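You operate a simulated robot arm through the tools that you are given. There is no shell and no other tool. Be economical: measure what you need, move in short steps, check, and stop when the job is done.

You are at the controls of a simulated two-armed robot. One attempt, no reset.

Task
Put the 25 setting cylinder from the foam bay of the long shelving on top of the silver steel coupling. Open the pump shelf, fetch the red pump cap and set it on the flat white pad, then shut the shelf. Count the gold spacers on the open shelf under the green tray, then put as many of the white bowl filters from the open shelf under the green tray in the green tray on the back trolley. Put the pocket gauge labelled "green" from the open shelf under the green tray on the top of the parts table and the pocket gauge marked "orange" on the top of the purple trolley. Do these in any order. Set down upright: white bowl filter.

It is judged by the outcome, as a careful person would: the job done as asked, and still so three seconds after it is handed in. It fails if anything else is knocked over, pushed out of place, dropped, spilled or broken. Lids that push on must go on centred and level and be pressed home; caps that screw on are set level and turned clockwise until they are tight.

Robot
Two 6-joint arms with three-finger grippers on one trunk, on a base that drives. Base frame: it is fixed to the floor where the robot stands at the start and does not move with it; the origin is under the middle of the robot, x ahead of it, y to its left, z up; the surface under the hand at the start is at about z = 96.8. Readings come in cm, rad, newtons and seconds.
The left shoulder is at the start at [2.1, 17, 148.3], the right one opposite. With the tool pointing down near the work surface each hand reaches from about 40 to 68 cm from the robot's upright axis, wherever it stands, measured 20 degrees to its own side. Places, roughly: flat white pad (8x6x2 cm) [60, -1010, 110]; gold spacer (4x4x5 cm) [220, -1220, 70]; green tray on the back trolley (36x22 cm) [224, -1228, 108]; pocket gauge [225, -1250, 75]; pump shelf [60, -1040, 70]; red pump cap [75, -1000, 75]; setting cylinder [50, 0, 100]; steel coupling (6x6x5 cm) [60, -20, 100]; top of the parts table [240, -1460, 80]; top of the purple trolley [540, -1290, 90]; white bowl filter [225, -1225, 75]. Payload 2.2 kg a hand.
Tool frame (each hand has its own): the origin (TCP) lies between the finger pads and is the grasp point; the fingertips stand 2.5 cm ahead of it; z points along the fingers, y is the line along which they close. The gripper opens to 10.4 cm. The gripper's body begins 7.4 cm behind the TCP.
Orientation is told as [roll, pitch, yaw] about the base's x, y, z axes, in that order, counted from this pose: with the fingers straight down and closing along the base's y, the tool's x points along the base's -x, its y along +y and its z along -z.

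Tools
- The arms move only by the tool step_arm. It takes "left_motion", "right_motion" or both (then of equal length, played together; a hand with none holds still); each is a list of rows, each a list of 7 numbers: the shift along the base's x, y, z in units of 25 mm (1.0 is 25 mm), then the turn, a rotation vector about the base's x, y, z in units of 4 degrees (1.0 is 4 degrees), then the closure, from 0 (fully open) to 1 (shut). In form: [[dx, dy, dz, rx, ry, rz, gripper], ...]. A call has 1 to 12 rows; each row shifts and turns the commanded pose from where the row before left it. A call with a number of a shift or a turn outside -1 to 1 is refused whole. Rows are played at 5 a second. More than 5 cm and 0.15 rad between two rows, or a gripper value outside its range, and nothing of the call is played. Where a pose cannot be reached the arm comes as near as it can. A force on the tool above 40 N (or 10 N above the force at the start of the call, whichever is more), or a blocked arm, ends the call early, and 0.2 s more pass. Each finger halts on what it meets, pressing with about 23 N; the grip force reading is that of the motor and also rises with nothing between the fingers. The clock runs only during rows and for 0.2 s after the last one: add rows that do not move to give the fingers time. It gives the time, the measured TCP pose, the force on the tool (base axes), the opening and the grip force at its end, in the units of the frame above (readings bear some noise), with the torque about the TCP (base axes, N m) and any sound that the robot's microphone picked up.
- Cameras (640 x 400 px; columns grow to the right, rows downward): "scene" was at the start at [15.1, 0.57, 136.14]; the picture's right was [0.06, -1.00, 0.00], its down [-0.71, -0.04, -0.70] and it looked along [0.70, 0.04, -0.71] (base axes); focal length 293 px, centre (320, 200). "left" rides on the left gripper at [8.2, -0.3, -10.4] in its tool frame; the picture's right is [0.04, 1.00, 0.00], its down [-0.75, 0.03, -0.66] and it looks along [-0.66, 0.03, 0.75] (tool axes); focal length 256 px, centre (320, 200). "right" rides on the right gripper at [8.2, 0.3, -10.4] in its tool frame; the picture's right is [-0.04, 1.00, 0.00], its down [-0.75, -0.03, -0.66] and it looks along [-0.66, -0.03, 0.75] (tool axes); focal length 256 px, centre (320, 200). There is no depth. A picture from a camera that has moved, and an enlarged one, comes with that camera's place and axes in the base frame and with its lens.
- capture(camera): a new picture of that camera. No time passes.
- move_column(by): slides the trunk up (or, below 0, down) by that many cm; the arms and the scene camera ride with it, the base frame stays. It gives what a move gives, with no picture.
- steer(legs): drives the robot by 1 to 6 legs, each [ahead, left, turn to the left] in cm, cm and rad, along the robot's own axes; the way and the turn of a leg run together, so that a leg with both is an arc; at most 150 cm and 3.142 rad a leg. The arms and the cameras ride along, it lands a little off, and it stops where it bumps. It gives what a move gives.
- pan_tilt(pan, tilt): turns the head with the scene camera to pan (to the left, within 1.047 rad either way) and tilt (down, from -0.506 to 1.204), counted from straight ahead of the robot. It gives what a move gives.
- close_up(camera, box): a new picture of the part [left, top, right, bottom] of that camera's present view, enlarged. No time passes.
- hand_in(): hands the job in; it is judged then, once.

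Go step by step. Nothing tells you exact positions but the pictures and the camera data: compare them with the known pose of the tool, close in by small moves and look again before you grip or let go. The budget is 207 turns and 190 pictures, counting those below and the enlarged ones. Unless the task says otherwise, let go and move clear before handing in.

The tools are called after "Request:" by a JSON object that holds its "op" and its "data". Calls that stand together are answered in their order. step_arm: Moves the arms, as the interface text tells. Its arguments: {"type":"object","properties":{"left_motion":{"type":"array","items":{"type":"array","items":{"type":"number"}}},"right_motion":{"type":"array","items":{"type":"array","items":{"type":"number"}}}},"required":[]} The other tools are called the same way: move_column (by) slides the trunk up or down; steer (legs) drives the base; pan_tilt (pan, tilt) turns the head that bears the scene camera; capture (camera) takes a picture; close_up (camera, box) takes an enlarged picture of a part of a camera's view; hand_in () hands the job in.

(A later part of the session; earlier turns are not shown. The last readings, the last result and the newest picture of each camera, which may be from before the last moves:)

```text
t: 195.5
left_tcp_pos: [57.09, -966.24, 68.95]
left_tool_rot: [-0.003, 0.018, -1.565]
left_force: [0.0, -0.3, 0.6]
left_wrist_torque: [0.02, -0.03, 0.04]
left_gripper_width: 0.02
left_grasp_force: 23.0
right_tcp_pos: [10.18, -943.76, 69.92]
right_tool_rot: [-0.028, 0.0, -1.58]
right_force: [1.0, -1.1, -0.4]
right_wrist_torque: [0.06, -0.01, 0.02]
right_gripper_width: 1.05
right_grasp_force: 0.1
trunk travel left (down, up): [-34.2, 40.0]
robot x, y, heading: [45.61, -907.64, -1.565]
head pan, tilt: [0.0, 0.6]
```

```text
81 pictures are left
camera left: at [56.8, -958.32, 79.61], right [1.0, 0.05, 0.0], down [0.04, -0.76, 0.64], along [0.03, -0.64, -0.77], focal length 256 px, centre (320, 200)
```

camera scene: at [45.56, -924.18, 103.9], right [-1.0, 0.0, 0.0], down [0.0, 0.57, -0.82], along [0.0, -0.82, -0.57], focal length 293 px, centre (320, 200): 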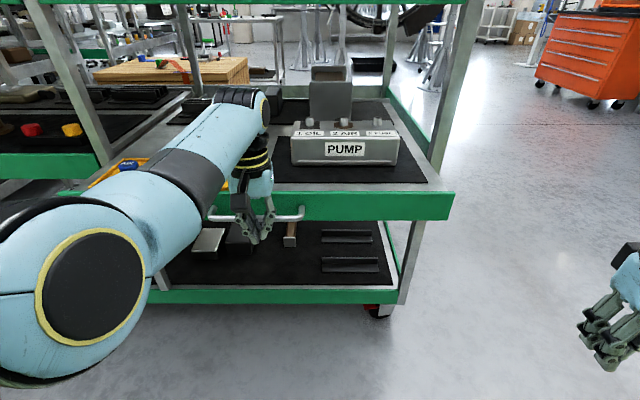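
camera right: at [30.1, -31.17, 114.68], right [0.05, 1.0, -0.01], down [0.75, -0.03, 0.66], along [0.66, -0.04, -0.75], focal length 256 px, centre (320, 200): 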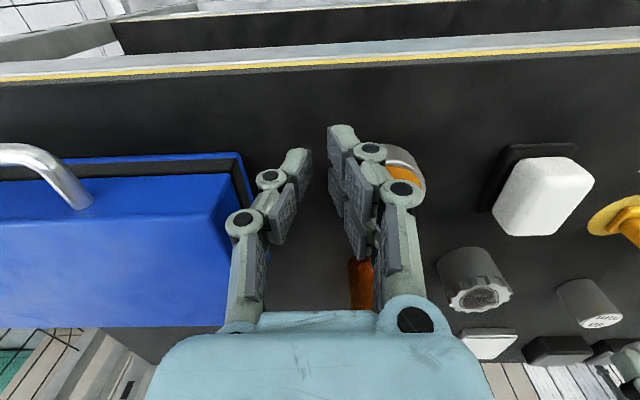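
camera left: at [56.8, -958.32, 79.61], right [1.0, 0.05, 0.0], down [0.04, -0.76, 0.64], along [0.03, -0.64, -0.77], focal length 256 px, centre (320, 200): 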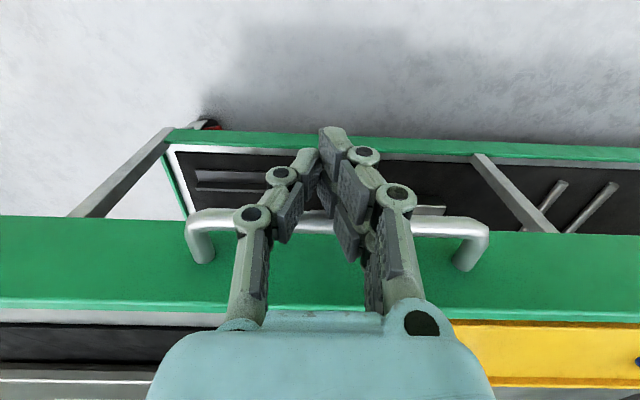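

The stop was just the contact bump, and the shelf is now sliding in. I'll continue in short legs.

Request:
{"op": "steer", "data": {"legs": [[4, 0, 0], [4, 0, 0], [4, 0, 0]]}}

Request:
{"op": "steer", "data": {"legs": [[4, 0, 0], [3, 0, 0]]}}

Request:
{"op": "capture", "data": {"camera": "scene"}}

```text
t: 197.3
left_tcp_pos: [57.02, -978.51, 68.91]
left_tool_rot: [-0.002, 0.018, -1.567]
left_force: [-0.7, -0.7, -0.5]
left_wrist_torque: [0.06, -0.02, 0.01]
left_gripper_width: 0.01
left_grasp_force: 23.2
right_tcp_pos: [10.23, -955.81, 69.73]
right_tool_rot: [-0.029, 0.002, -1.585]
right_force: [0.3, -1.2, -1.3]
right_wrist_torque: [0.04, 0.0, 0.0]
right_gripper_width: 1.06
right_grasp_force: 0.0
trunk travel left (down, up): [-34.2, 40.0]
robot x, y, heading: [45.4, -919.61, -1.572]
head pan, tilt: [0.0, 0.6]
```

```text
t: 198.7
left_tcp_pos: [56.88, -983.72, 68.93]
left_tool_rot: [-0.004, 0.039, -1.567]
left_force: [1.0, 4.5, 0.8]
left_wrist_torque: [-0.01, 0.02, 0.0]
left_gripper_width: 0.01
left_grasp_force: 23.2
right_tcp_pos: [10.22, -961.64, 69.88]
right_tool_rot: [-0.029, -0.001, -1.583]
right_force: [0.0, 0.2, 0.9]
right_wrist_torque: [-0.02, 0.01, -0.01]
right_gripper_width: 1.02
right_grasp_force: 0.1
trunk travel left (down, up): [-34.2, 40.0]
robot x, y, heading: [45.88, -925.68, -1.566]
head pan, tilt: [0.0, 0.6]
stopped in leg 2: the force on the tool passed its limit at 79 N (the readings are from after the stop); the commanded pose is now the measured one
```

```text
80 pictures are left
camera scene: at [45.58, -942.12, 103.92], right [-1.0, 0.0, 0.0], down [0.0, 0.56, -0.83], along [0.0, -0.83, -0.56], focal length 293 px, centre (320, 200)
```

scene: 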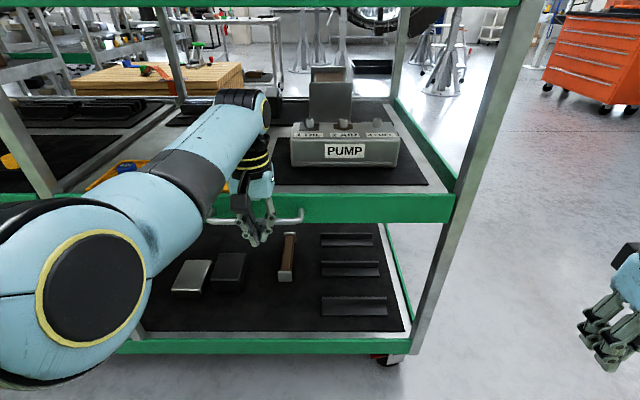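

The shelf has stopped hard against its end. I'll back off and check that it is flush.

Request:
{"op": "steer", "data": {"legs": [[-20, 0, 0]]}}

Request:
{"op": "capture", "data": {"camera": "left"}}

Request:
{"op": "capture", "data": {"camera": "scene"}}

```text
t: 200.3
left_tcp_pos: [56.5, -963.47, 68.97]
left_tool_rot: [-0.002, 0.037, -1.576]
left_force: [-0.9, 0.6, -0.1]
left_wrist_torque: [-0.03, -0.02, -0.03]
left_gripper_width: 0.01
left_grasp_force: 23.5
right_tcp_pos: [10.02, -940.78, 69.91]
right_tool_rot: [-0.027, -0.001, -1.592]
right_force: [-1.0, 0.8, 0.4]
right_wrist_torque: [0.0, 0.02, -0.01]
right_gripper_width: 1.02
right_grasp_force: 0.1
trunk travel left (down, up): [-34.2, 40.0]
robot x, y, heading: [45.6, -905.27, -1.579]
head pan, tilt: [0.0, 0.6]
```

```text
79 pictures are left
camera left: at [56.27, -955.58, 79.78], right [1.0, 0.03, 0.0], down [0.03, -0.78, 0.63], along [0.02, -0.63, -0.78], focal length 256 px, centre (320, 200)
```

left: 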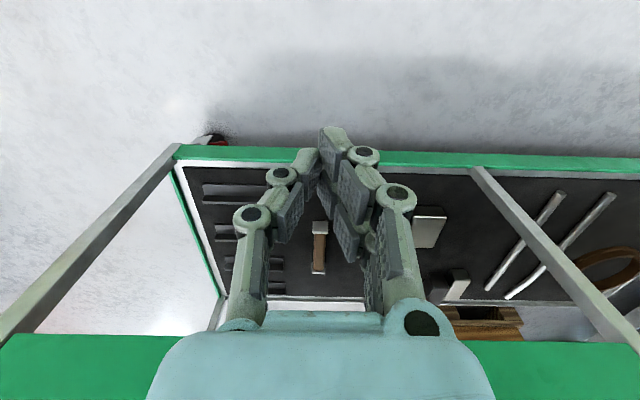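

```text
78 pictures are left
camera scene: at [45.48, -921.57, 103.94], right [-1.0, 0.01, 0.0], down [0.0, 0.56, -0.83], along [-0.01, -0.83, -0.56], focal length 293 px, centre (320, 200)
```

scene: 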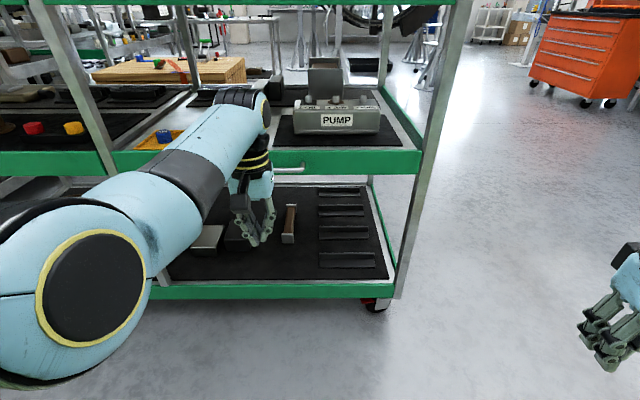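

The shelf is flush with its neighbour. Next is the back trolley near (224, -1230). I'll raise the trunk, go around the right end of the rack and look.

Request:
{"op": "move_column", "data": {"by": 25}}

Request:
{"op": "steer", "data": {"legs": [[-15, 0, 0], [0, -95, 0], [150, 0, 0], [130, 0, 0]]}}

Request:
{"op": "pan_tilt", "data": {"pan": 0.8, "tilt": 0.25}}

Request:
{"op": "capture", "data": {"camera": "scene"}}

```text
t: 202.8
left_tcp_pos: [56.51, -963.48, 93.9]
left_tool_rot: [-0.001, 0.04, -1.576]
left_force: [0.3, 0.2, -0.2]
left_wrist_torque: [0.01, 0.0, -0.01]
left_gripper_width: 0.0
left_grasp_force: 23.1
right_tcp_pos: [10.0, -940.88, 94.83]
right_tool_rot: [-0.028, 0.001, -1.59]
right_force: [-0.1, 0.1, 0.0]
right_wrist_torque: [0.01, 0.0, -0.03]
right_gripper_width: 1.04
right_grasp_force: 0.1
trunk travel left (down, up): [-59.2, 15.0]
robot x, y, heading: [45.59, -905.07, -1.578]
head pan, tilt: [0.0, 0.6]
```

```text
t: 221.9
left_tcp_pos: [-44.92, -1227.1, 93.89]
left_tool_rot: [-0.002, 0.039, -1.6]
left_force: [-0.2, 0.8, -1.0]
left_wrist_torque: [0.01, 0.01, 0.0]
left_gripper_width: 0.0
left_grasp_force: 22.9
right_tcp_pos: [-90.88, -1203.35, 94.82]
right_tool_rot: [-0.029, 0.003, -1.618]
right_force: [0.2, 0.4, 0.1]
right_wrist_torque: [-0.02, 0.0, 0.01]
right_gripper_width: 1.02
right_grasp_force: 0.0
trunk travel left (down, up): [-59.2, 15.0]
robot x, y, heading: [-54.48, -1168.71, -1.599]
head pan, tilt: [0.0, 0.6]
```

```text
t: 223.0
left_tcp_pos: [-44.96, -1227.14, 93.98]
left_tool_rot: [-0.002, 0.039, -1.601]
left_force: [-0.4, 0.6, -0.4]
left_wrist_torque: [0.0, 0.02, 0.02]
left_gripper_width: 0.0
left_grasp_force: 22.7
right_tcp_pos: [-90.89, -1203.25, 94.84]
right_tool_rot: [-0.027, -0.001, -1.618]
right_force: [-0.3, -0.2, 0.0]
right_wrist_torque: [0.0, 0.02, 0.01]
right_gripper_width: 1.04
right_grasp_force: 0.0
trunk travel left (down, up): [-59.2, 15.0]
robot x, y, heading: [-54.59, -1168.57, -1.607]
head pan, tilt: [0.799, 0.25]
```

```text
77 pictures are left
camera scene: at [-48.08, -1182.32, 132.66], right [-0.72, -0.69, 0.0], down [-0.17, 0.18, -0.97], along [0.67, -0.7, -0.25], focal length 293 px, centre (320, 200)
```

scene: 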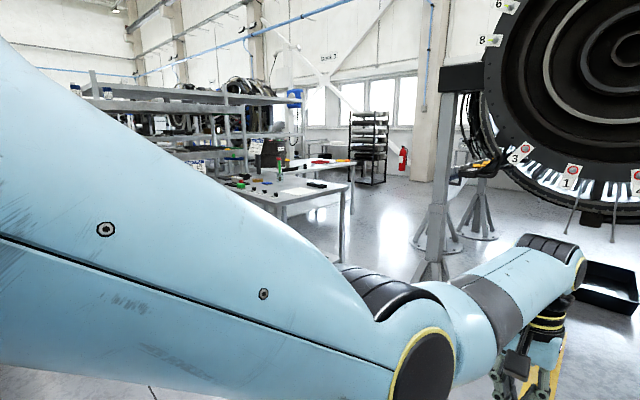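

An engine stand is ahead on the right. I'll turn left to face +x toward the trolley and look.

Request:
{"op": "steer", "data": {"legs": [[0, 0, 1.6]]}}

Request:
{"op": "pan_tilt", "data": {"pan": 0.0, "tilt": 0.2}}

Request:
{"op": "capture", "data": {"camera": "scene"}}

```text
t: 227.3
left_tcp_pos: [4.02, -1157.05, 93.99]
left_tool_rot: [-0.003, 0.038, 0.005]
left_force: [0.2, 0.3, 0.1]
left_wrist_torque: [0.0, 0.03, 0.02]
left_gripper_width: 0.0
left_grasp_force: 23.6
right_tcp_pos: [-18.25, -1203.83, 94.81]
right_tool_rot: [-0.027, 0.0, -0.013]
right_force: [-0.5, 0.0, -0.2]
right_wrist_torque: [-0.03, 0.05, -0.02]
right_gripper_width: 1.06
right_grasp_force: 0.1
trunk travel left (down, up): [-59.2, 15.0]
robot x, y, heading: [-54.21, -1168.54, 0.002]
head pan, tilt: [0.799, 0.25]
```

```text
t: 228.4
left_tcp_pos: [3.82, -1157.15, 94.19]
left_tool_rot: [-0.005, 0.037, 0.005]
left_force: [-0.1, 1.0, 0.2]
left_wrist_torque: [0.04, 0.01, -0.01]
left_gripper_width: 0.0
left_grasp_force: 23.3
right_tcp_pos: [-18.25, -1203.95, 94.91]
right_tool_rot: [-0.029, -0.001, -0.013]
right_force: [0.2, 0.0, 0.3]
right_wrist_torque: [0.02, -0.01, 0.01]
right_gripper_width: 1.05
right_grasp_force: 0.1
trunk travel left (down, up): [-59.2, 15.0]
robot x, y, heading: [-54.28, -1168.35, 0.005]
head pan, tilt: [0.0, 0.201]
```

```text
76 pictures are left
camera scene: at [-37.9, -1168.46, 133.12], right [0.0, -1.0, 0.0], down [-0.2, 0.0, -0.98], along [0.98, 0.0, -0.2], focal length 293 px, centre (320, 200)
```

scene: 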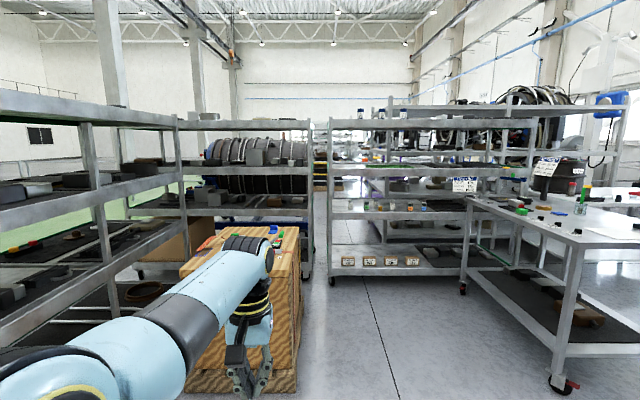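

The grey shelving ahead at x ≈ 207–236, y ≈ -1181 to -1298 should be the back trolley. I'll line up at y ≈ -1228 and approach.

Request:
{"op": "steer", "data": {"legs": [[0, -60, 0], [130, 0, 0]]}}

Request:
{"op": "pan_tilt", "data": {"pan": 0.0, "tilt": 0.35}}

Request:
{"op": "capture", "data": {"camera": "scene"}}

```text
t: 238.1
left_tcp_pos: [134.69, -1213.34, 93.87]
left_tool_rot: [-0.001, 0.037, 0.047]
left_force: [0.3, 0.7, 0.4]
left_wrist_torque: [0.04, 0.0, 0.01]
left_gripper_width: 0.01
left_grasp_force: 22.8
right_tcp_pos: [114.6, -1261.12, 94.81]
right_tool_rot: [-0.027, 0.002, 0.026]
right_force: [-0.4, -1.1, 0.4]
right_wrist_torque: [-0.02, -0.02, 0.0]
right_gripper_width: 1.07
right_grasp_force: 0.1
trunk travel left (down, up): [-59.2, 15.0]
robot x, y, heading: [76.98, -1227.31, 0.044]
head pan, tilt: [0.0, 0.201]
```

```text
t: 238.8
left_tcp_pos: [134.77, -1213.46, 93.89]
left_tool_rot: [-0.003, 0.039, 0.045]
left_force: [-0.6, 0.1, -0.2]
left_wrist_torque: [0.03, 0.01, -0.01]
left_gripper_width: 0.03
left_grasp_force: 22.8
right_tcp_pos: [114.51, -1260.99, 94.89]
right_tool_rot: [-0.026, 0.0, 0.028]
right_force: [-0.1, -0.3, 0.0]
right_wrist_torque: [0.02, 0.02, 0.0]
right_gripper_width: 1.04
right_grasp_force: 0.2
trunk travel left (down, up): [-59.2, 15.0]
robot x, y, heading: [77.16, -1227.14, 0.046]
head pan, tilt: [0.0, 0.351]
```

```text
75 pictures are left
camera scene: at [93.46, -1226.4, 131.73], right [0.04, -1.0, 0.0], down [-0.34, -0.01, -0.94], along [0.94, 0.04, -0.34], focal length 293 px, centre (320, 200)
```

scene: 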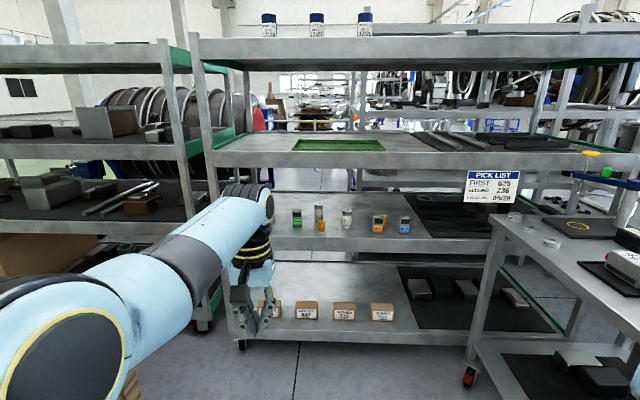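

Good: a green tray on the second shelf, with small items on the shelf below it. I'll zoom in on both.

Request:
{"op": "close_up", "data": {"camera": "scene", "box": [270, 180, 430, 250]}}

Request:
{"op": "close_up", "data": {"camera": "scene", "box": [220, 120, 420, 240]}}

```text
4.00 times, centred on (350, 215) of scene
camera zoom: at [93.46, -1226.4, 131.73], right [0.04, -1.0, 0.0], down [-0.34, -0.01, -0.94], along [0.94, 0.04, -0.34], focal length 1172 px, centre (200, 140)
```

zoom: 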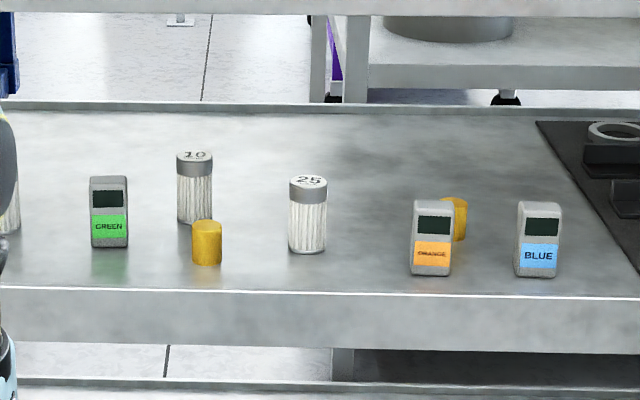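

```text
3.20 times, centred on (320, 180) of scene
camera zoom: at [93.46, -1226.4, 131.73], right [0.04, -1.0, 0.0], down [-0.34, -0.01, -0.94], along [0.94, 0.04, -0.34], focal length 938 px, centre (320, 264)
```

zoom: 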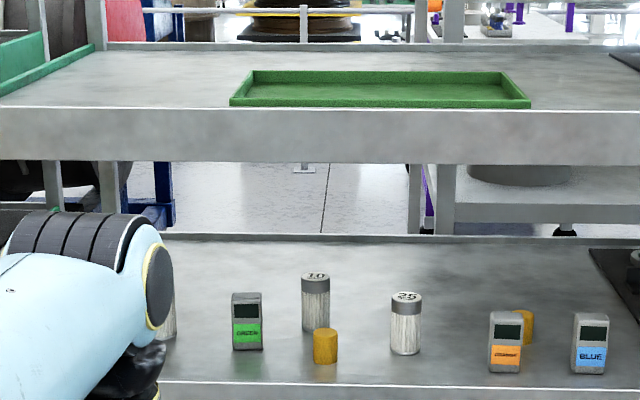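

I see green, orange and blue gauges, white filters (10, 25 and more) and gold spacers. I'll lower the trunk and come closer for a view under the tray shelf to count everything.

Request:
{"op": "move_column", "data": {"by": -23}}

Request:
{"op": "steer", "data": {"legs": [[30, -12, -0.045]]}}

Request:
{"op": "pan_tilt", "data": {"pan": 0.1, "tilt": 0.4}}

Request:
{"op": "capture", "data": {"camera": "scene"}}

```text
t: 241.2
left_tcp_pos: [134.75, -1213.34, 70.94]
left_tool_rot: [0.0, 0.036, 0.044]
left_force: [-0.1, 0.4, 0.0]
left_wrist_torque: [-0.04, 0.02, 0.0]
left_gripper_width: 0.0
left_grasp_force: 23.3
right_tcp_pos: [114.5, -1261.0, 71.84]
right_tool_rot: [-0.027, -0.002, 0.028]
right_force: [-0.1, -0.4, 0.4]
right_wrist_torque: [0.0, -0.01, 0.01]
right_gripper_width: 1.04
right_grasp_force: 0.1
trunk travel left (down, up): [-36.2, 38.0]
robot x, y, heading: [77.21, -1227.24, 0.043]
head pan, tilt: [0.0, 0.351]
```

```text
t: 243.3
left_tcp_pos: [164.9, -1228.07, 70.87]
left_tool_rot: [-0.002, 0.039, -0.006]
left_force: [-0.2, 0.1, -1.4]
left_wrist_torque: [-0.01, -0.02, -0.02]
left_gripper_width: 0.0
left_grasp_force: 23.5
right_tcp_pos: [142.47, -1274.68, 71.81]
right_tool_rot: [-0.026, 0.0, -0.017]
right_force: [0.2, 0.3, 0.1]
right_wrist_torque: [0.0, 0.01, 0.0]
right_gripper_width: 1.02
right_grasp_force: 0.1
trunk travel left (down, up): [-36.2, 38.0]
robot x, y, heading: [106.56, -1238.84, -0.005]
head pan, tilt: [0.0, 0.351]
```

```text
t: 244.0
left_tcp_pos: [164.86, -1228.07, 70.83]
left_tool_rot: [-0.002, 0.038, -0.003]
left_force: [-0.8, 0.6, 1.4]
left_wrist_torque: [-0.01, 0.02, 0.0]
left_gripper_width: 0.0
left_grasp_force: 22.3
right_tcp_pos: [142.36, -1274.65, 71.87]
right_tool_rot: [-0.026, 0.001, -0.02]
right_force: [-0.4, -0.4, 0.0]
right_wrist_torque: [-0.02, -0.02, -0.01]
right_gripper_width: 1.04
right_grasp_force: 0.1
trunk travel left (down, up): [-36.2, 38.0]
robot x, y, heading: [107.15, -1238.94, -0.01]
head pan, tilt: [0.099, 0.4]
```

```text
72 pictures are left
camera scene: at [123.53, -1238.12, 107.82], right [0.09, -1.0, 0.0], down [-0.39, -0.04, -0.92], along [0.92, 0.09, -0.39], focal length 293 px, centre (320, 200)
```

scene: 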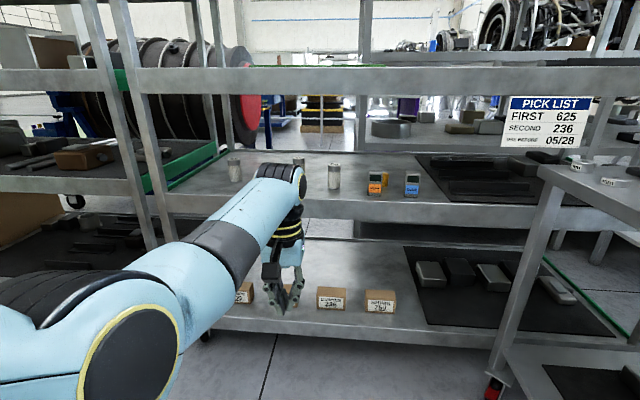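

Request:
{"op": "close_up", "data": {"camera": "scene", "box": [210, 140, 440, 220]}}

Request:
{"op": "steer", "data": {"legs": [[0, 35, 0]]}}

Request:
{"op": "pan_tilt", "data": {"pan": -0.3, "tilt": 0.4}}

Request:
{"op": "close_up", "data": {"camera": "scene", "box": [200, 120, 520, 240]}}

```text
2.78 times, centred on (325, 180) of scene
camera zoom: at [123.53, -1238.12, 107.82], right [0.09, -1.0, 0.0], down [-0.39, -0.04, -0.92], along [0.92, 0.09, -0.39], focal length 816 px, centre (306, 256)
```

zoom: 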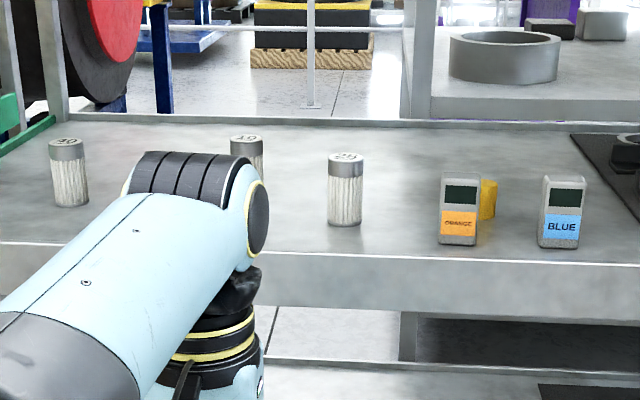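

```text
t: 246.3
left_tcp_pos: [164.85, -1192.02, 70.97]
left_tool_rot: [-0.003, 0.038, 0.005]
left_force: [0.3, -0.1, 0.2]
left_wrist_torque: [-0.04, -0.02, -0.04]
left_gripper_width: 0.0
left_grasp_force: 22.9
right_tcp_pos: [142.64, -1238.78, 71.89]
right_tool_rot: [-0.028, 0.002, -0.012]
right_force: [0.2, 0.2, -0.3]
right_wrist_torque: [-0.01, 0.0, 0.01]
right_gripper_width: 1.03
right_grasp_force: 0.1
trunk travel left (down, up): [-36.2, 38.0]
robot x, y, heading: [106.84, -1203.14, 0.005]
head pan, tilt: [0.099, 0.4]
```

```text
t: 247.2
left_tcp_pos: [164.84, -1192.09, 70.94]
left_tool_rot: [-0.001, 0.04, 0.005]
left_force: [-0.1, 0.1, 0.2]
left_wrist_torque: [0.0, 0.01, 0.01]
left_gripper_width: 0.02
left_grasp_force: 23.0
right_tcp_pos: [142.7, -1238.81, 71.9]
right_tool_rot: [-0.027, 0.001, -0.014]
right_force: [-0.9, 0.0, 0.1]
right_wrist_torque: [-0.02, 0.0, 0.0]
right_gripper_width: 1.03
right_grasp_force: 0.1
trunk travel left (down, up): [-36.2, 38.0]
robot x, y, heading: [107.04, -1203.45, -0.001]
head pan, tilt: [-0.3, 0.4]
```

```text
2.00 times, centred on (360, 180) of scene
camera zoom: at [123.2, -1206.07, 107.81], right [-0.29, -0.96, 0.0], down [-0.37, 0.11, -0.92], along [0.88, -0.27, -0.39], focal length 586 px, centre (240, 240)
```

zoom: 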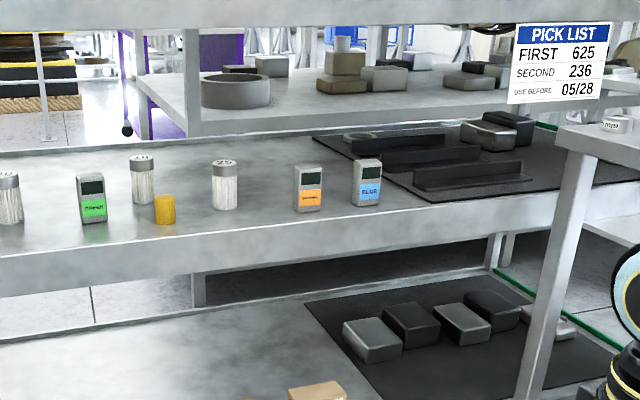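

I count 2 gold spacers (one by filter 10, one behind the orange gauge) and 3 filters: 10, 25 and 30. So two filters go in the tray. Filter 25 is at about (223.4, -1233.9) and the shelf is at z 70.7. I'll level the left hand, set its height, tuck in the right hand and line up.

Request:
{"op": "step_arm", "data": {"left_motion": [[0, 0, 0.4, 0, -0.3, 0, 0.35], [0, 0, 0.4, 0, -0.25, 0, 0.35], [0, 0, 0.34, 0, 0, 0, 0.35], [0, 0, 0, 0, 0, 0, 0.35], [0, 0, 0, 0, 0, 0, 0.35], [0, 0, 0, 0, 0, 0, 0.35]], "right_motion": [[0, 1, 0, 0, 0, 0, 0.9], [0, 1, 0, 0, 0, 0, 0.9], [0, 1, 0, 0, 0, 0, 0.9], [0, 1, 0, 0, 0, 0, 0.9], [0, 1, 0, 0, 0, 0, 0.9], [0, 1, 0, 0, 0, 0, 0.9]]}}

Request:
{"op": "steer", "data": {"legs": [[0, -41.9, 0], [35, 0, 0]]}}

Request:
{"op": "pan_tilt", "data": {"pan": 0.1, "tilt": 0.5}}

Request:
{"op": "capture", "data": {"camera": "left"}}

Request:
{"op": "capture", "data": {"camera": "scene"}}

```text
t: 248.6
left_tcp_pos: [164.85, -1191.82, 73.89]
left_tool_rot: [-0.001, 0.001, 0.006]
left_force: [0.2, -0.3, -0.2]
left_wrist_torque: [-0.02, 0.01, -0.01]
left_gripper_width: 6.76
left_grasp_force: 0.1
right_tcp_pos: [142.53, -1224.22, 71.75]
right_tool_rot: [-0.041, 0.0, -0.012]
right_force: [-0.6, -1.3, 0.3]
right_wrist_torque: [0.0, 0.01, 0.0]
right_gripper_width: 1.06
right_grasp_force: 0.1
trunk travel left (down, up): [-36.2, 38.0]
robot x, y, heading: [106.56, -1203.56, 0.005]
head pan, tilt: [-0.3, 0.4]
```

```text
t: 253.0
left_tcp_pos: [199.58, -1234.45, 73.77]
left_tool_rot: [-0.003, 0.0, 0.001]
left_force: [0.8, 0.3, -0.2]
left_wrist_torque: [0.0, 0.01, -0.02]
left_gripper_width: 6.76
left_grasp_force: 0.1
right_tcp_pos: [177.26, -1266.54, 71.68]
right_tool_rot: [-0.038, 0.0, -0.018]
right_force: [0.3, 0.7, -0.6]
right_wrist_torque: [0.03, 0.01, 0.01]
right_gripper_width: 1.04
right_grasp_force: 0.0
trunk travel left (down, up): [-36.2, 38.0]
robot x, y, heading: [141.64, -1245.76, -0.001]
head pan, tilt: [-0.3, 0.4]
```

```text
t: 253.9
left_tcp_pos: [199.66, -1234.51, 73.77]
left_tool_rot: [-0.003, 0.0, -0.001]
left_force: [-0.5, 0.6, 0.6]
left_wrist_torque: [-0.02, -0.01, 0.0]
left_gripper_width: 6.73
left_grasp_force: 0.1
right_tcp_pos: [177.23, -1266.67, 71.72]
right_tool_rot: [-0.04, 0.0, -0.018]
right_force: [0.7, 0.3, 0.1]
right_wrist_torque: [-0.01, -0.01, -0.02]
right_gripper_width: 1.03
right_grasp_force: 0.0
trunk travel left (down, up): [-36.2, 38.0]
robot x, y, heading: [141.44, -1245.7, -0.0]
head pan, tilt: [0.099, 0.499]
```

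```text
69 pictures are left
camera left: at [191.58, -1234.79, 84.29], right [-0.04, 1.0, 0.0], down [0.75, 0.03, 0.66], along [0.66, 0.02, -0.75], focal length 256 px, centre (320, 200)
```

left: 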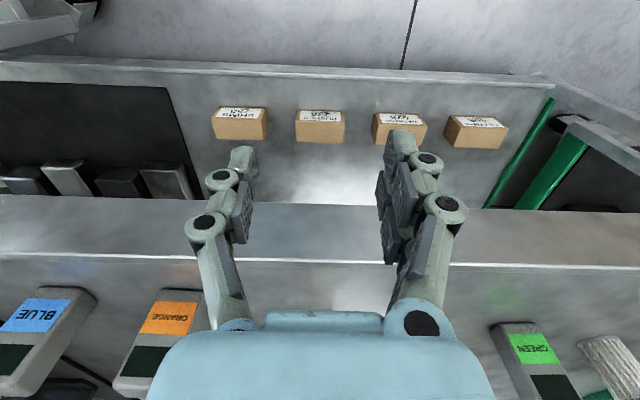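

```text
68 pictures are left
camera scene: at [158.22, -1244.75, 106.9], right [0.1, -1.0, 0.0], down [-0.48, -0.05, -0.88], along [0.87, 0.08, -0.48], focal length 293 px, centre (320, 200)
```

scene: 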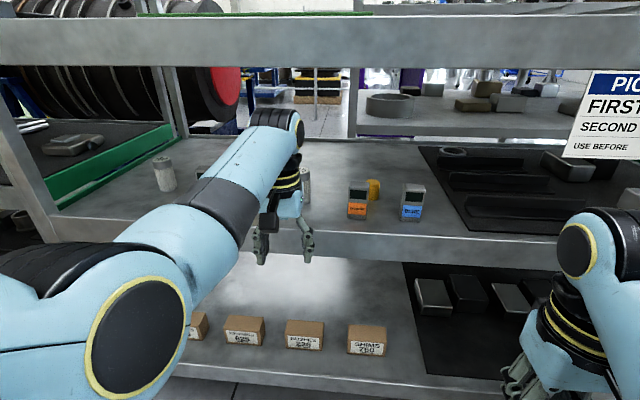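

The hand is lined up with filter 25 (y -1234.5). I'll drive in 17 cm and check.

Request:
{"op": "steer", "data": {"legs": [[17, 0.4, 0]]}}

Request:
{"op": "capture", "data": {"camera": "left"}}

Request:
{"op": "capture", "data": {"camera": "scene"}}

```text
t: 255.0
left_tcp_pos: [206.43, -1234.09, 73.62]
left_tool_rot: [-0.002, 0.033, 0.009]
left_force: [-4.6, -0.2, 2.0]
left_wrist_torque: [0.08, 0.0, 0.17]
left_gripper_width: 6.77
left_grasp_force: 0.1
right_tcp_pos: [184.97, -1266.34, 71.84]
right_tool_rot: [-0.041, 0.002, -0.014]
right_force: [0.5, -0.5, 0.2]
right_wrist_torque: [0.02, 0.0, 0.0]
right_gripper_width: 1.04
right_grasp_force: 0.1
trunk travel left (down, up): [-36.2, 38.0]
robot x, y, heading: [148.77, -1245.36, -0.003]
head pan, tilt: [0.099, 0.499]
stopped in leg 1: the force on the tool passed its limit at 109 N (the readings are from after the stop); the commanded pose is now the measured one
```

```text
67 pictures are left
camera left: at [198.69, -1234.66, 84.43], right [-0.05, 1.0, 0.0], down [0.77, 0.04, 0.63], along [0.63, 0.03, -0.78], focal length 256 px, centre (320, 200)
```

left: 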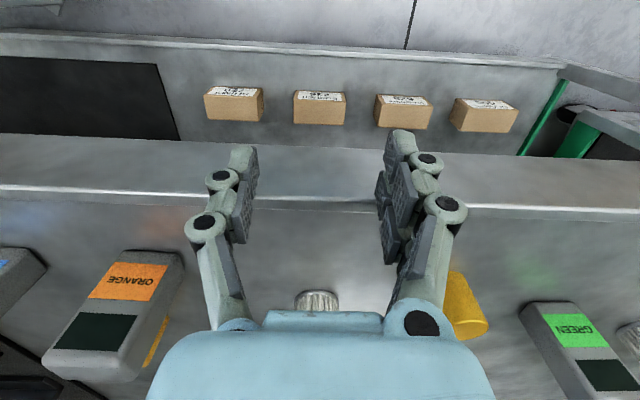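

```text
66 pictures are left
camera scene: at [165.79, -1244.5, 106.89], right [0.1, -0.99, 0.0], down [-0.48, -0.05, -0.88], along [0.87, 0.09, -0.48], focal length 293 px, centre (320, 200)
```

scene: 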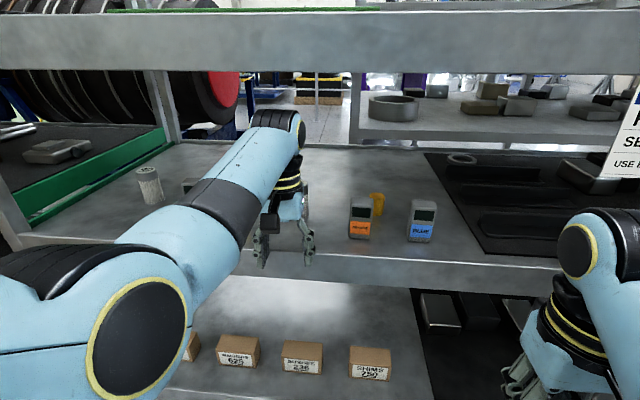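

The fingertips met the shelf's front edge, so its surface is nearer z 71.8. The items look undisturbed. I'll back off a little, raise the hand 2 cm and level it.

Request:
{"op": "steer", "data": {"legs": [[-3, 0, 0]]}}

Request:
{"op": "step_arm", "data": {"left_motion": [[0, 0, 0.4, 0, -0.25, -0.1, 0.35], [0, 0, 0.4, 0, -0.22, 0, 0.35], [0, 0, 0, 0, 0, 0, 0.35]]}}

Request:
{"op": "close_up", "data": {"camera": "scene", "box": [120, 130, 460, 290]}}

```text
t: 255.8
left_tcp_pos: [203.52, -1234.31, 73.84]
left_tool_rot: [-0.002, 0.03, 0.007]
left_force: [-0.4, -0.7, -0.5]
left_wrist_torque: [-0.03, -0.06, -0.04]
left_gripper_width: 6.75
left_grasp_force: 0.0
right_tcp_pos: [181.89, -1266.35, 71.82]
right_tool_rot: [-0.041, 0.0, -0.015]
right_force: [0.1, 0.1, -1.0]
right_wrist_torque: [-0.01, -0.05, 0.03]
right_gripper_width: 1.03
right_grasp_force: 0.1
trunk travel left (down, up): [-36.2, 38.0]
robot x, y, heading: [146.13, -1245.59, -0.001]
head pan, tilt: [0.099, 0.499]
```

```text
t: 256.6
left_tcp_pos: [203.45, -1234.16, 75.71]
left_tool_rot: [-0.001, -0.002, 0.0]
left_force: [1.0, -0.7, 0.5]
left_wrist_torque: [-0.01, 0.0, 0.0]
left_gripper_width: 6.78
left_grasp_force: 0.1
right_tcp_pos: [181.93, -1266.5, 71.72]
right_tool_rot: [-0.04, 0.002, -0.014]
right_force: [0.6, -0.3, 0.1]
right_wrist_torque: [-0.01, 0.0, 0.0]
right_gripper_width: 1.03
right_grasp_force: 0.0
trunk travel left (down, up): [-36.2, 38.0]
robot x, y, heading: [146.52, -1245.31, -0.003]
head pan, tilt: [0.099, 0.499]
```

```text
1.88 times, centred on (290, 210) of scene
camera zoom: at [162.81, -1244.51, 106.9], right [0.1, -0.99, 0.0], down [-0.48, -0.05, -0.88], along [0.87, 0.09, -0.48], focal length 552 px, centre (376, 181)
```

zoom: 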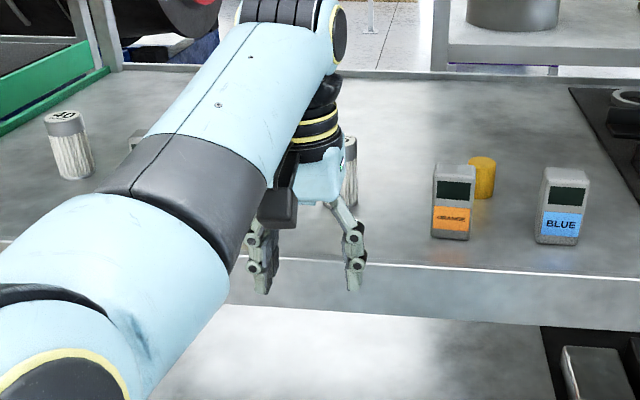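

Everything is still in place. I'll drive in 12 cm at the new height.

Request:
{"op": "steer", "data": {"legs": [[12, 0, 0]]}}

Request:
{"op": "capture", "data": {"camera": "left"}}

```text
t: 257.8
left_tcp_pos: [215.3, -1233.83, 75.53]
left_tool_rot: [-0.002, -0.001, 0.01]
left_force: [0.9, -0.7, 0.3]
left_wrist_torque: [-0.04, 0.04, 0.05]
left_gripper_width: 6.77
left_grasp_force: 0.0
right_tcp_pos: [194.08, -1266.21, 71.69]
right_tool_rot: [-0.041, 0.002, -0.007]
right_force: [0.0, 0.0, 0.0]
right_wrist_torque: [0.0, 0.01, 0.03]
right_gripper_width: 1.03
right_grasp_force: 0.0
trunk travel left (down, up): [-36.2, 38.0]
robot x, y, heading: [158.0, -1245.4, 0.005]
head pan, tilt: [0.099, 0.499]
```

```text
64 pictures are left
camera left: at [207.27, -1234.21, 86.07], right [-0.05, 1.0, 0.0], down [0.75, 0.04, 0.66], along [0.66, 0.03, -0.75], focal length 256 px, centre (320, 200)
```

left: 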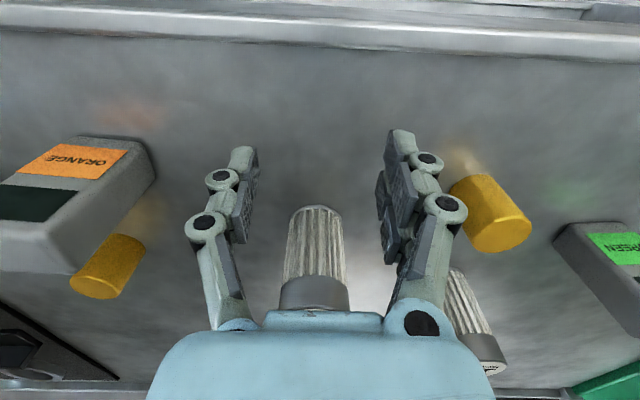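

The filter is centred between the fingers, 6 cm further in. I'll advance, lower slightly and close.

Request:
{"op": "steer", "data": {"legs": [[6, 0, -0.005]]}}

Request:
{"op": "step_arm", "data": {"left_motion": [[0, 0, -0.3, 0, 0, 0, 0.35], [0, 0, 0, 0, 0, 0, 0.35]]}}

Request:
{"op": "capture", "data": {"camera": "left"}}

```text
t: 258.8
left_tcp_pos: [221.46, -1233.97, 75.67]
left_tool_rot: [0.0, -0.001, 0.004]
left_force: [0.8, 0.1, 0.4]
left_wrist_torque: [0.02, 0.03, -0.03]
left_gripper_width: 6.76
left_grasp_force: 0.0
right_tcp_pos: [200.07, -1266.29, 71.71]
right_tool_rot: [-0.041, 0.002, -0.012]
right_force: [0.0, 0.4, -0.3]
right_wrist_torque: [0.01, 0.03, -0.03]
right_gripper_width: 1.01
right_grasp_force: 0.1
trunk travel left (down, up): [-36.2, 38.0]
robot x, y, heading: [164.4, -1245.62, 0.004]
head pan, tilt: [0.099, 0.499]
```

```text
t: 259.4
left_tcp_pos: [221.47, -1233.97, 75.03]
left_tool_rot: [-0.002, -0.003, 0.005]
left_force: [0.1, -0.3, -0.4]
left_wrist_torque: [-0.03, 0.01, 0.0]
left_gripper_width: 6.73
left_grasp_force: 0.2
right_tcp_pos: [199.91, -1266.32, 71.71]
right_tool_rot: [-0.041, 0.0, -0.012]
right_force: [0.1, 0.0, 0.0]
right_wrist_torque: [0.04, -0.02, 0.02]
right_gripper_width: 1.02
right_grasp_force: 0.1
trunk travel left (down, up): [-36.2, 38.0]
robot x, y, heading: [164.24, -1245.51, 0.002]
head pan, tilt: [0.099, 0.499]
```

```text
63 pictures are left
camera left: at [213.3, -1234.34, 85.37], right [-0.04, 1.0, 0.0], down [0.75, 0.03, 0.66], along [0.66, 0.03, -0.75], focal length 256 px, centre (320, 200)
```

left: 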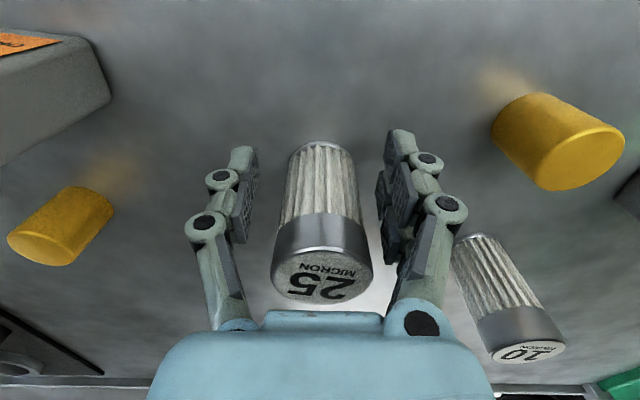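

It is well centred. I'll close, lift 1 cm and reverse out.

Request:
{"op": "step_arm", "data": {"left_motion": [[0, 0, 0, 0, 0, 0, 0.7], [0, 0, 0, 0, 0, 0, 1], [0, 0, 0, 0, 0, 0, 1], [0, 0, 0, 0, 0, 0, 1], [0, 0, 0.4, 0, 0, 0, 1], [0, 0, 0, 0, 0, 0, 1]]}}

Request:
{"op": "steer", "data": {"legs": [[-30, 0, 0]]}}

Request:
{"op": "capture", "data": {"camera": "left"}}

```text
t: 260.8
left_tcp_pos: [221.46, -1233.96, 75.78]
left_tool_rot: [0.0, 0.001, 0.003]
left_force: [1.0, -0.4, -2.5]
left_wrist_torque: [0.0, 0.02, 0.0]
left_gripper_width: 4.19
left_grasp_force: 23.2
right_tcp_pos: [200.0, -1266.41, 71.74]
right_tool_rot: [-0.04, 0.0, -0.011]
right_force: [0.3, 0.1, -0.6]
right_wrist_torque: [0.01, 0.01, 0.05]
right_gripper_width: 1.02
right_grasp_force: 0.0
trunk travel left (down, up): [-36.2, 38.0]
robot x, y, heading: [163.99, -1245.46, 0.007]
head pan, tilt: [0.099, 0.499]
```

```text
t: 262.8
left_tcp_pos: [192.04, -1234.36, 76.06]
left_tool_rot: [-0.001, -0.001, -0.002]
left_force: [0.0, -0.2, 0.5]
left_wrist_torque: [0.01, 0.03, -0.01]
left_gripper_width: 0.0
left_grasp_force: 23.3
right_tcp_pos: [170.34, -1266.59, 71.72]
right_tool_rot: [-0.04, -0.001, -0.018]
right_force: [0.1, 0.0, 0.5]
right_wrist_torque: [0.01, 0.01, -0.02]
right_gripper_width: 1.02
right_grasp_force: 0.0
trunk travel left (down, up): [-36.2, 38.0]
robot x, y, heading: [134.63, -1245.44, -0.009]
head pan, tilt: [0.099, 0.499]
```

```text
62 pictures are left
camera left: at [183.9, -1234.71, 86.42], right [-0.04, 1.0, 0.0], down [0.75, 0.03, 0.66], along [0.66, 0.02, -0.75], focal length 256 px, centre (320, 200)
```

left: 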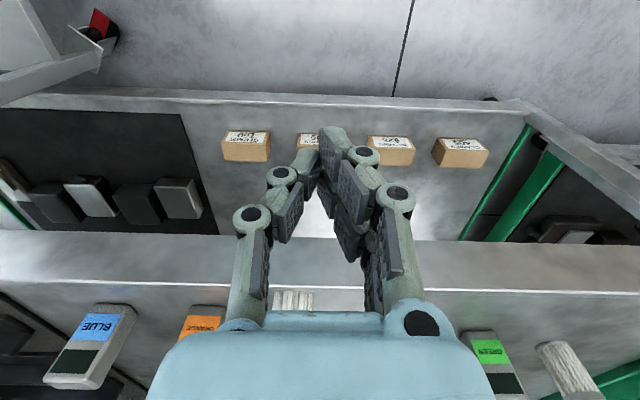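

The filter was left behind: it must have caught on a front lip. I'll look at how it stands.

Request:
{"op": "close_up", "data": {"camera": "scene", "box": [140, 130, 440, 270]}}

```text
2.13 times, centred on (290, 200) of scene
camera zoom: at [151.31, -1244.49, 106.91], right [0.1, -1.0, 0.0], down [-0.48, -0.05, -0.88], along [0.87, 0.08, -0.48], focal length 625 px, centre (384, 200)
```

zoom: 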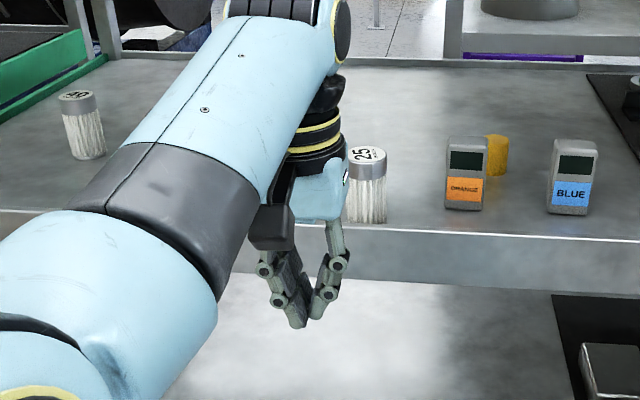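

It stands upright right behind the lip, at about (211, -1236.9), so the shelf does have a lip reaching z ≈ 72.6. I'll open, re-align and look again before regripping lower.

Request:
{"op": "step_arm", "data": {"left_motion": [[0, 0, 0.1, 0, 0, 0, 0.35], [0, 0, 0, 0, 0, 0, 0.35], [0, 0, 0, 0, 0, 0, 0.35], [0, 0, 0, 0, 0, 0, 0.35]]}}

Request:
{"op": "steer", "data": {"legs": [[11, -2.6, 0.005]]}}

Request:
{"op": "capture", "data": {"camera": "left"}}

```text
t: 263.8
left_tcp_pos: [192.15, -1234.54, 76.23]
left_tool_rot: [-0.001, -0.001, -0.001]
left_force: [0.1, -0.2, -0.4]
left_wrist_torque: [0.03, 0.03, 0.0]
left_gripper_width: 6.81
left_grasp_force: 0.1
right_tcp_pos: [170.36, -1266.54, 71.73]
right_tool_rot: [-0.041, 0.003, -0.019]
right_force: [-0.2, -0.4, 0.4]
right_wrist_torque: [-0.01, 0.03, -0.02]
right_gripper_width: 1.02
right_grasp_force: 0.1
trunk travel left (down, up): [-36.2, 38.0]
robot x, y, heading: [134.42, -1245.24, -0.002]
head pan, tilt: [0.099, 0.499]
```

```text
t: 265.0
left_tcp_pos: [203.16, -1236.74, 76.12]
left_tool_rot: [-0.001, -0.001, 0.005]
left_force: [0.5, -0.4, 0.4]
left_wrist_torque: [0.04, 0.02, 0.0]
left_gripper_width: 6.74
left_grasp_force: 0.0
right_tcp_pos: [181.7, -1268.85, 71.63]
right_tool_rot: [-0.041, 0.001, -0.013]
right_force: [0.8, -0.5, -0.1]
right_wrist_torque: [-0.02, 0.0, -0.03]
right_gripper_width: 1.03
right_grasp_force: 0.0
trunk travel left (down, up): [-36.2, 38.0]
robot x, y, heading: [145.97, -1248.23, 0.004]
head pan, tilt: [0.099, 0.499]
```

```text
60 pictures are left
camera left: at [195.12, -1237.15, 86.6], right [-0.04, 1.0, 0.0], down [0.75, 0.03, 0.66], along [0.66, 0.03, -0.75], focal length 256 px, centre (320, 200)
```

left: 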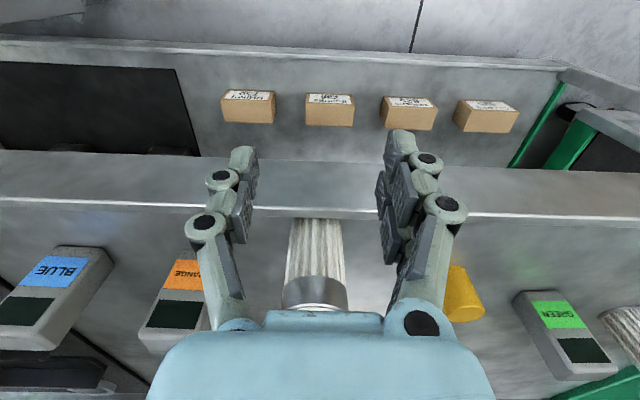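

The filter is centred. I'll advance 8 cm over the lip, lower and grip low.

Request:
{"op": "steer", "data": {"legs": [[8.2, 0, 0]]}}

Request:
{"op": "step_arm", "data": {"left_motion": [[0, 0, -0.5, 0, 0, 0, 0.35], [0, 0, -0.4, 0, 0, 0, 0.35], [0, 0, 0, 0, 0, 0, 0.35]]}}

Request:
{"op": "capture", "data": {"camera": "left"}}

```text
t: 266.1
left_tcp_pos: [211.55, -1236.55, 76.14]
left_tool_rot: [-0.001, 0.0, 0.005]
left_force: [1.2, 0.5, 0.3]
left_wrist_torque: [0.04, 0.03, -0.03]
left_gripper_width: 6.76
left_grasp_force: 0.1
right_tcp_pos: [190.25, -1268.88, 71.64]
right_tool_rot: [-0.04, 0.002, -0.011]
right_force: [0.6, 0.5, 0.0]
right_wrist_torque: [0.02, 0.01, -0.02]
right_gripper_width: 1.05
right_grasp_force: 0.0
trunk travel left (down, up): [-36.2, 38.0]
robot x, y, heading: [153.83, -1248.21, 0.003]
head pan, tilt: [0.099, 0.499]
```

```text
t: 266.9
left_tcp_pos: [211.64, -1236.77, 74.09]
left_tool_rot: [-0.003, -0.006, 0.005]
left_force: [0.1, 4.3, 14.6]
left_wrist_torque: [0.68, 0.24, -0.13]
left_gripper_width: 7.63
left_grasp_force: 4.4
right_tcp_pos: [190.07, -1268.76, 71.8]
right_tool_rot: [-0.04, 0.0, -0.01]
right_force: [0.2, 0.8, 0.0]
right_wrist_torque: [-0.02, 0.0, -0.02]
right_gripper_width: 1.04
right_grasp_force: 0.1
trunk travel left (down, up): [-36.2, 38.0]
robot x, y, heading: [154.29, -1247.88, 0.007]
head pan, tilt: [0.099, 0.499]
```

```text
59 pictures are left
camera left: at [203.35, -1237.07, 84.51], right [-0.05, 1.0, 0.0], down [0.75, 0.04, 0.66], along [0.66, 0.03, -0.75], focal length 256 px, centre (320, 200)
```

left: 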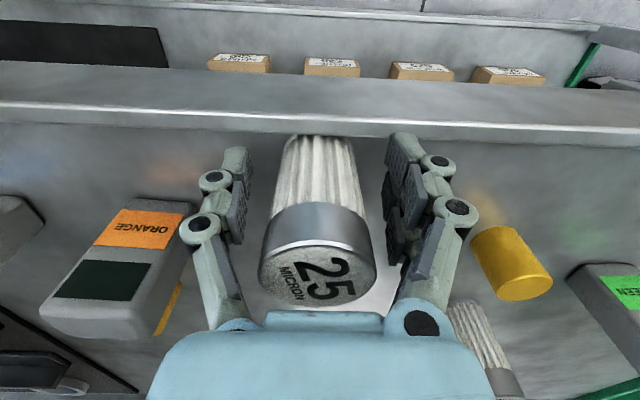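

The fingertips are touching the shelf surface, so it is near z 71.5. I'll rise 3 mm and close.

Request:
{"op": "step_arm", "data": {"left_motion": [[0, 0, 0.16, 0, 0, 0, 0.35], [0, 0, 0, 0, 0, 0, 0.7], [0, 0, 0, 0, 0, 0, 1], [0, 0, 0, 0, 0, 0, 1], [0, 0, 0, 0, 0, 0, 1]]}}

Request:
{"op": "step_arm", "data": {"left_motion": [[0, 0, 0.4, 0, 0, 0, 1], [0, 0, 0.5, 0, 0, 0, 1], [0, 0, 0, 0, 0, 0, 1]]}}

Request:
{"op": "capture", "data": {"camera": "left"}}

```text
t: 268.1
left_tcp_pos: [211.46, -1236.59, 74.56]
left_tool_rot: [-0.002, -0.005, 0.005]
left_force: [0.9, 13.8, 24.2]
left_wrist_torque: [0.88, 0.3, -0.19]
left_gripper_width: 4.52
left_grasp_force: 22.2
right_tcp_pos: [190.1, -1268.82, 71.84]
right_tool_rot: [-0.041, -0.004, -0.011]
right_force: [-0.2, -0.4, -0.5]
right_wrist_torque: [-0.02, -0.01, 0.02]
right_gripper_width: 1.05
right_grasp_force: 0.0
trunk travel left (down, up): [-36.2, 38.0]
robot x, y, heading: [154.3, -1247.96, 0.003]
head pan, tilt: [0.099, 0.499]
```

```text
t: 268.9
left_tcp_pos: [211.49, -1236.71, 76.56]
left_tool_rot: [-0.003, 0.0, 0.004]
left_force: [-0.6, 0.0, -1.7]
left_wrist_torque: [0.04, 0.04, 0.04]
left_gripper_width: 4.49
left_grasp_force: 22.9
right_tcp_pos: [190.06, -1268.83, 71.69]
right_tool_rot: [-0.041, 0.001, -0.012]
right_force: [0.7, -0.4, 0.1]
right_wrist_torque: [-0.01, 0.01, 0.01]
right_gripper_width: 1.03
right_grasp_force: 0.0
trunk travel left (down, up): [-36.2, 38.0]
robot x, y, heading: [154.16, -1247.81, -0.0]
head pan, tilt: [0.099, 0.499]
```

```text
58 pictures are left
camera left: at [203.42, -1237.14, 87.02], right [-0.04, 1.0, 0.0], down [0.75, 0.04, 0.66], along [0.66, 0.03, -0.76], focal length 256 px, centre (320, 200)
```

left: 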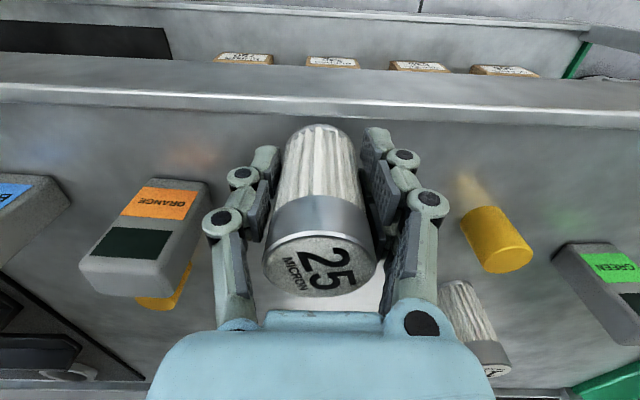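

The filter is lifted 2 cm. I'll reverse 14 cm and check that it comes along.

Request:
{"op": "step_arm", "data": {"left_motion": [[0, 0, 0.16, 0, 0, 0, 1], [0, 0, 0, 0, 0, 0, 1]]}}

Request:
{"op": "steer", "data": {"legs": [[-14, 0, 0]]}}

Request:
{"op": "capture", "data": {"camera": "left"}}

```text
t: 269.5
left_tcp_pos: [211.52, -1236.66, 76.87]
left_tool_rot: [-0.002, -0.001, 0.006]
left_force: [0.0, -0.4, -1.8]
left_wrist_torque: [-0.03, 0.0, -0.02]
left_gripper_width: 4.48
left_grasp_force: 23.1
right_tcp_pos: [190.02, -1268.68, 71.78]
right_tool_rot: [-0.039, 0.002, -0.011]
right_force: [0.8, 0.1, 0.4]
right_wrist_torque: [-0.02, 0.01, 0.0]
right_gripper_width: 1.03
right_grasp_force: 0.1
trunk travel left (down, up): [-36.2, 38.0]
robot x, y, heading: [154.17, -1247.86, 0.003]
head pan, tilt: [0.099, 0.499]
```

```text
t: 270.8
left_tcp_pos: [197.89, -1236.82, 76.94]
left_tool_rot: [-0.002, -0.002, 0.003]
left_force: [-1.1, 0.2, -2.3]
left_wrist_torque: [-0.01, -0.03, -0.03]
left_gripper_width: 4.5
left_grasp_force: 23.1
right_tcp_pos: [176.26, -1268.94, 71.78]
right_tool_rot: [-0.039, 0.0, -0.011]
right_force: [0.5, -0.3, -0.5]
right_wrist_torque: [-0.02, -0.04, 0.0]
right_gripper_width: 1.01
right_grasp_force: 0.2
trunk travel left (down, up): [-36.2, 38.0]
robot x, y, heading: [140.61, -1247.76, -0.001]
head pan, tilt: [0.099, 0.499]
```

```text
57 pictures are left
camera left: at [189.65, -1237.27, 87.48], right [-0.04, 1.0, 0.0], down [0.75, 0.03, 0.66], along [0.66, 0.03, -0.75], focal length 256 px, centre (320, 200)
```

left: 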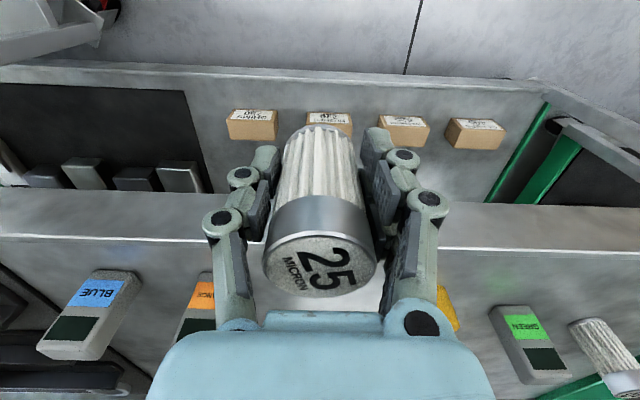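

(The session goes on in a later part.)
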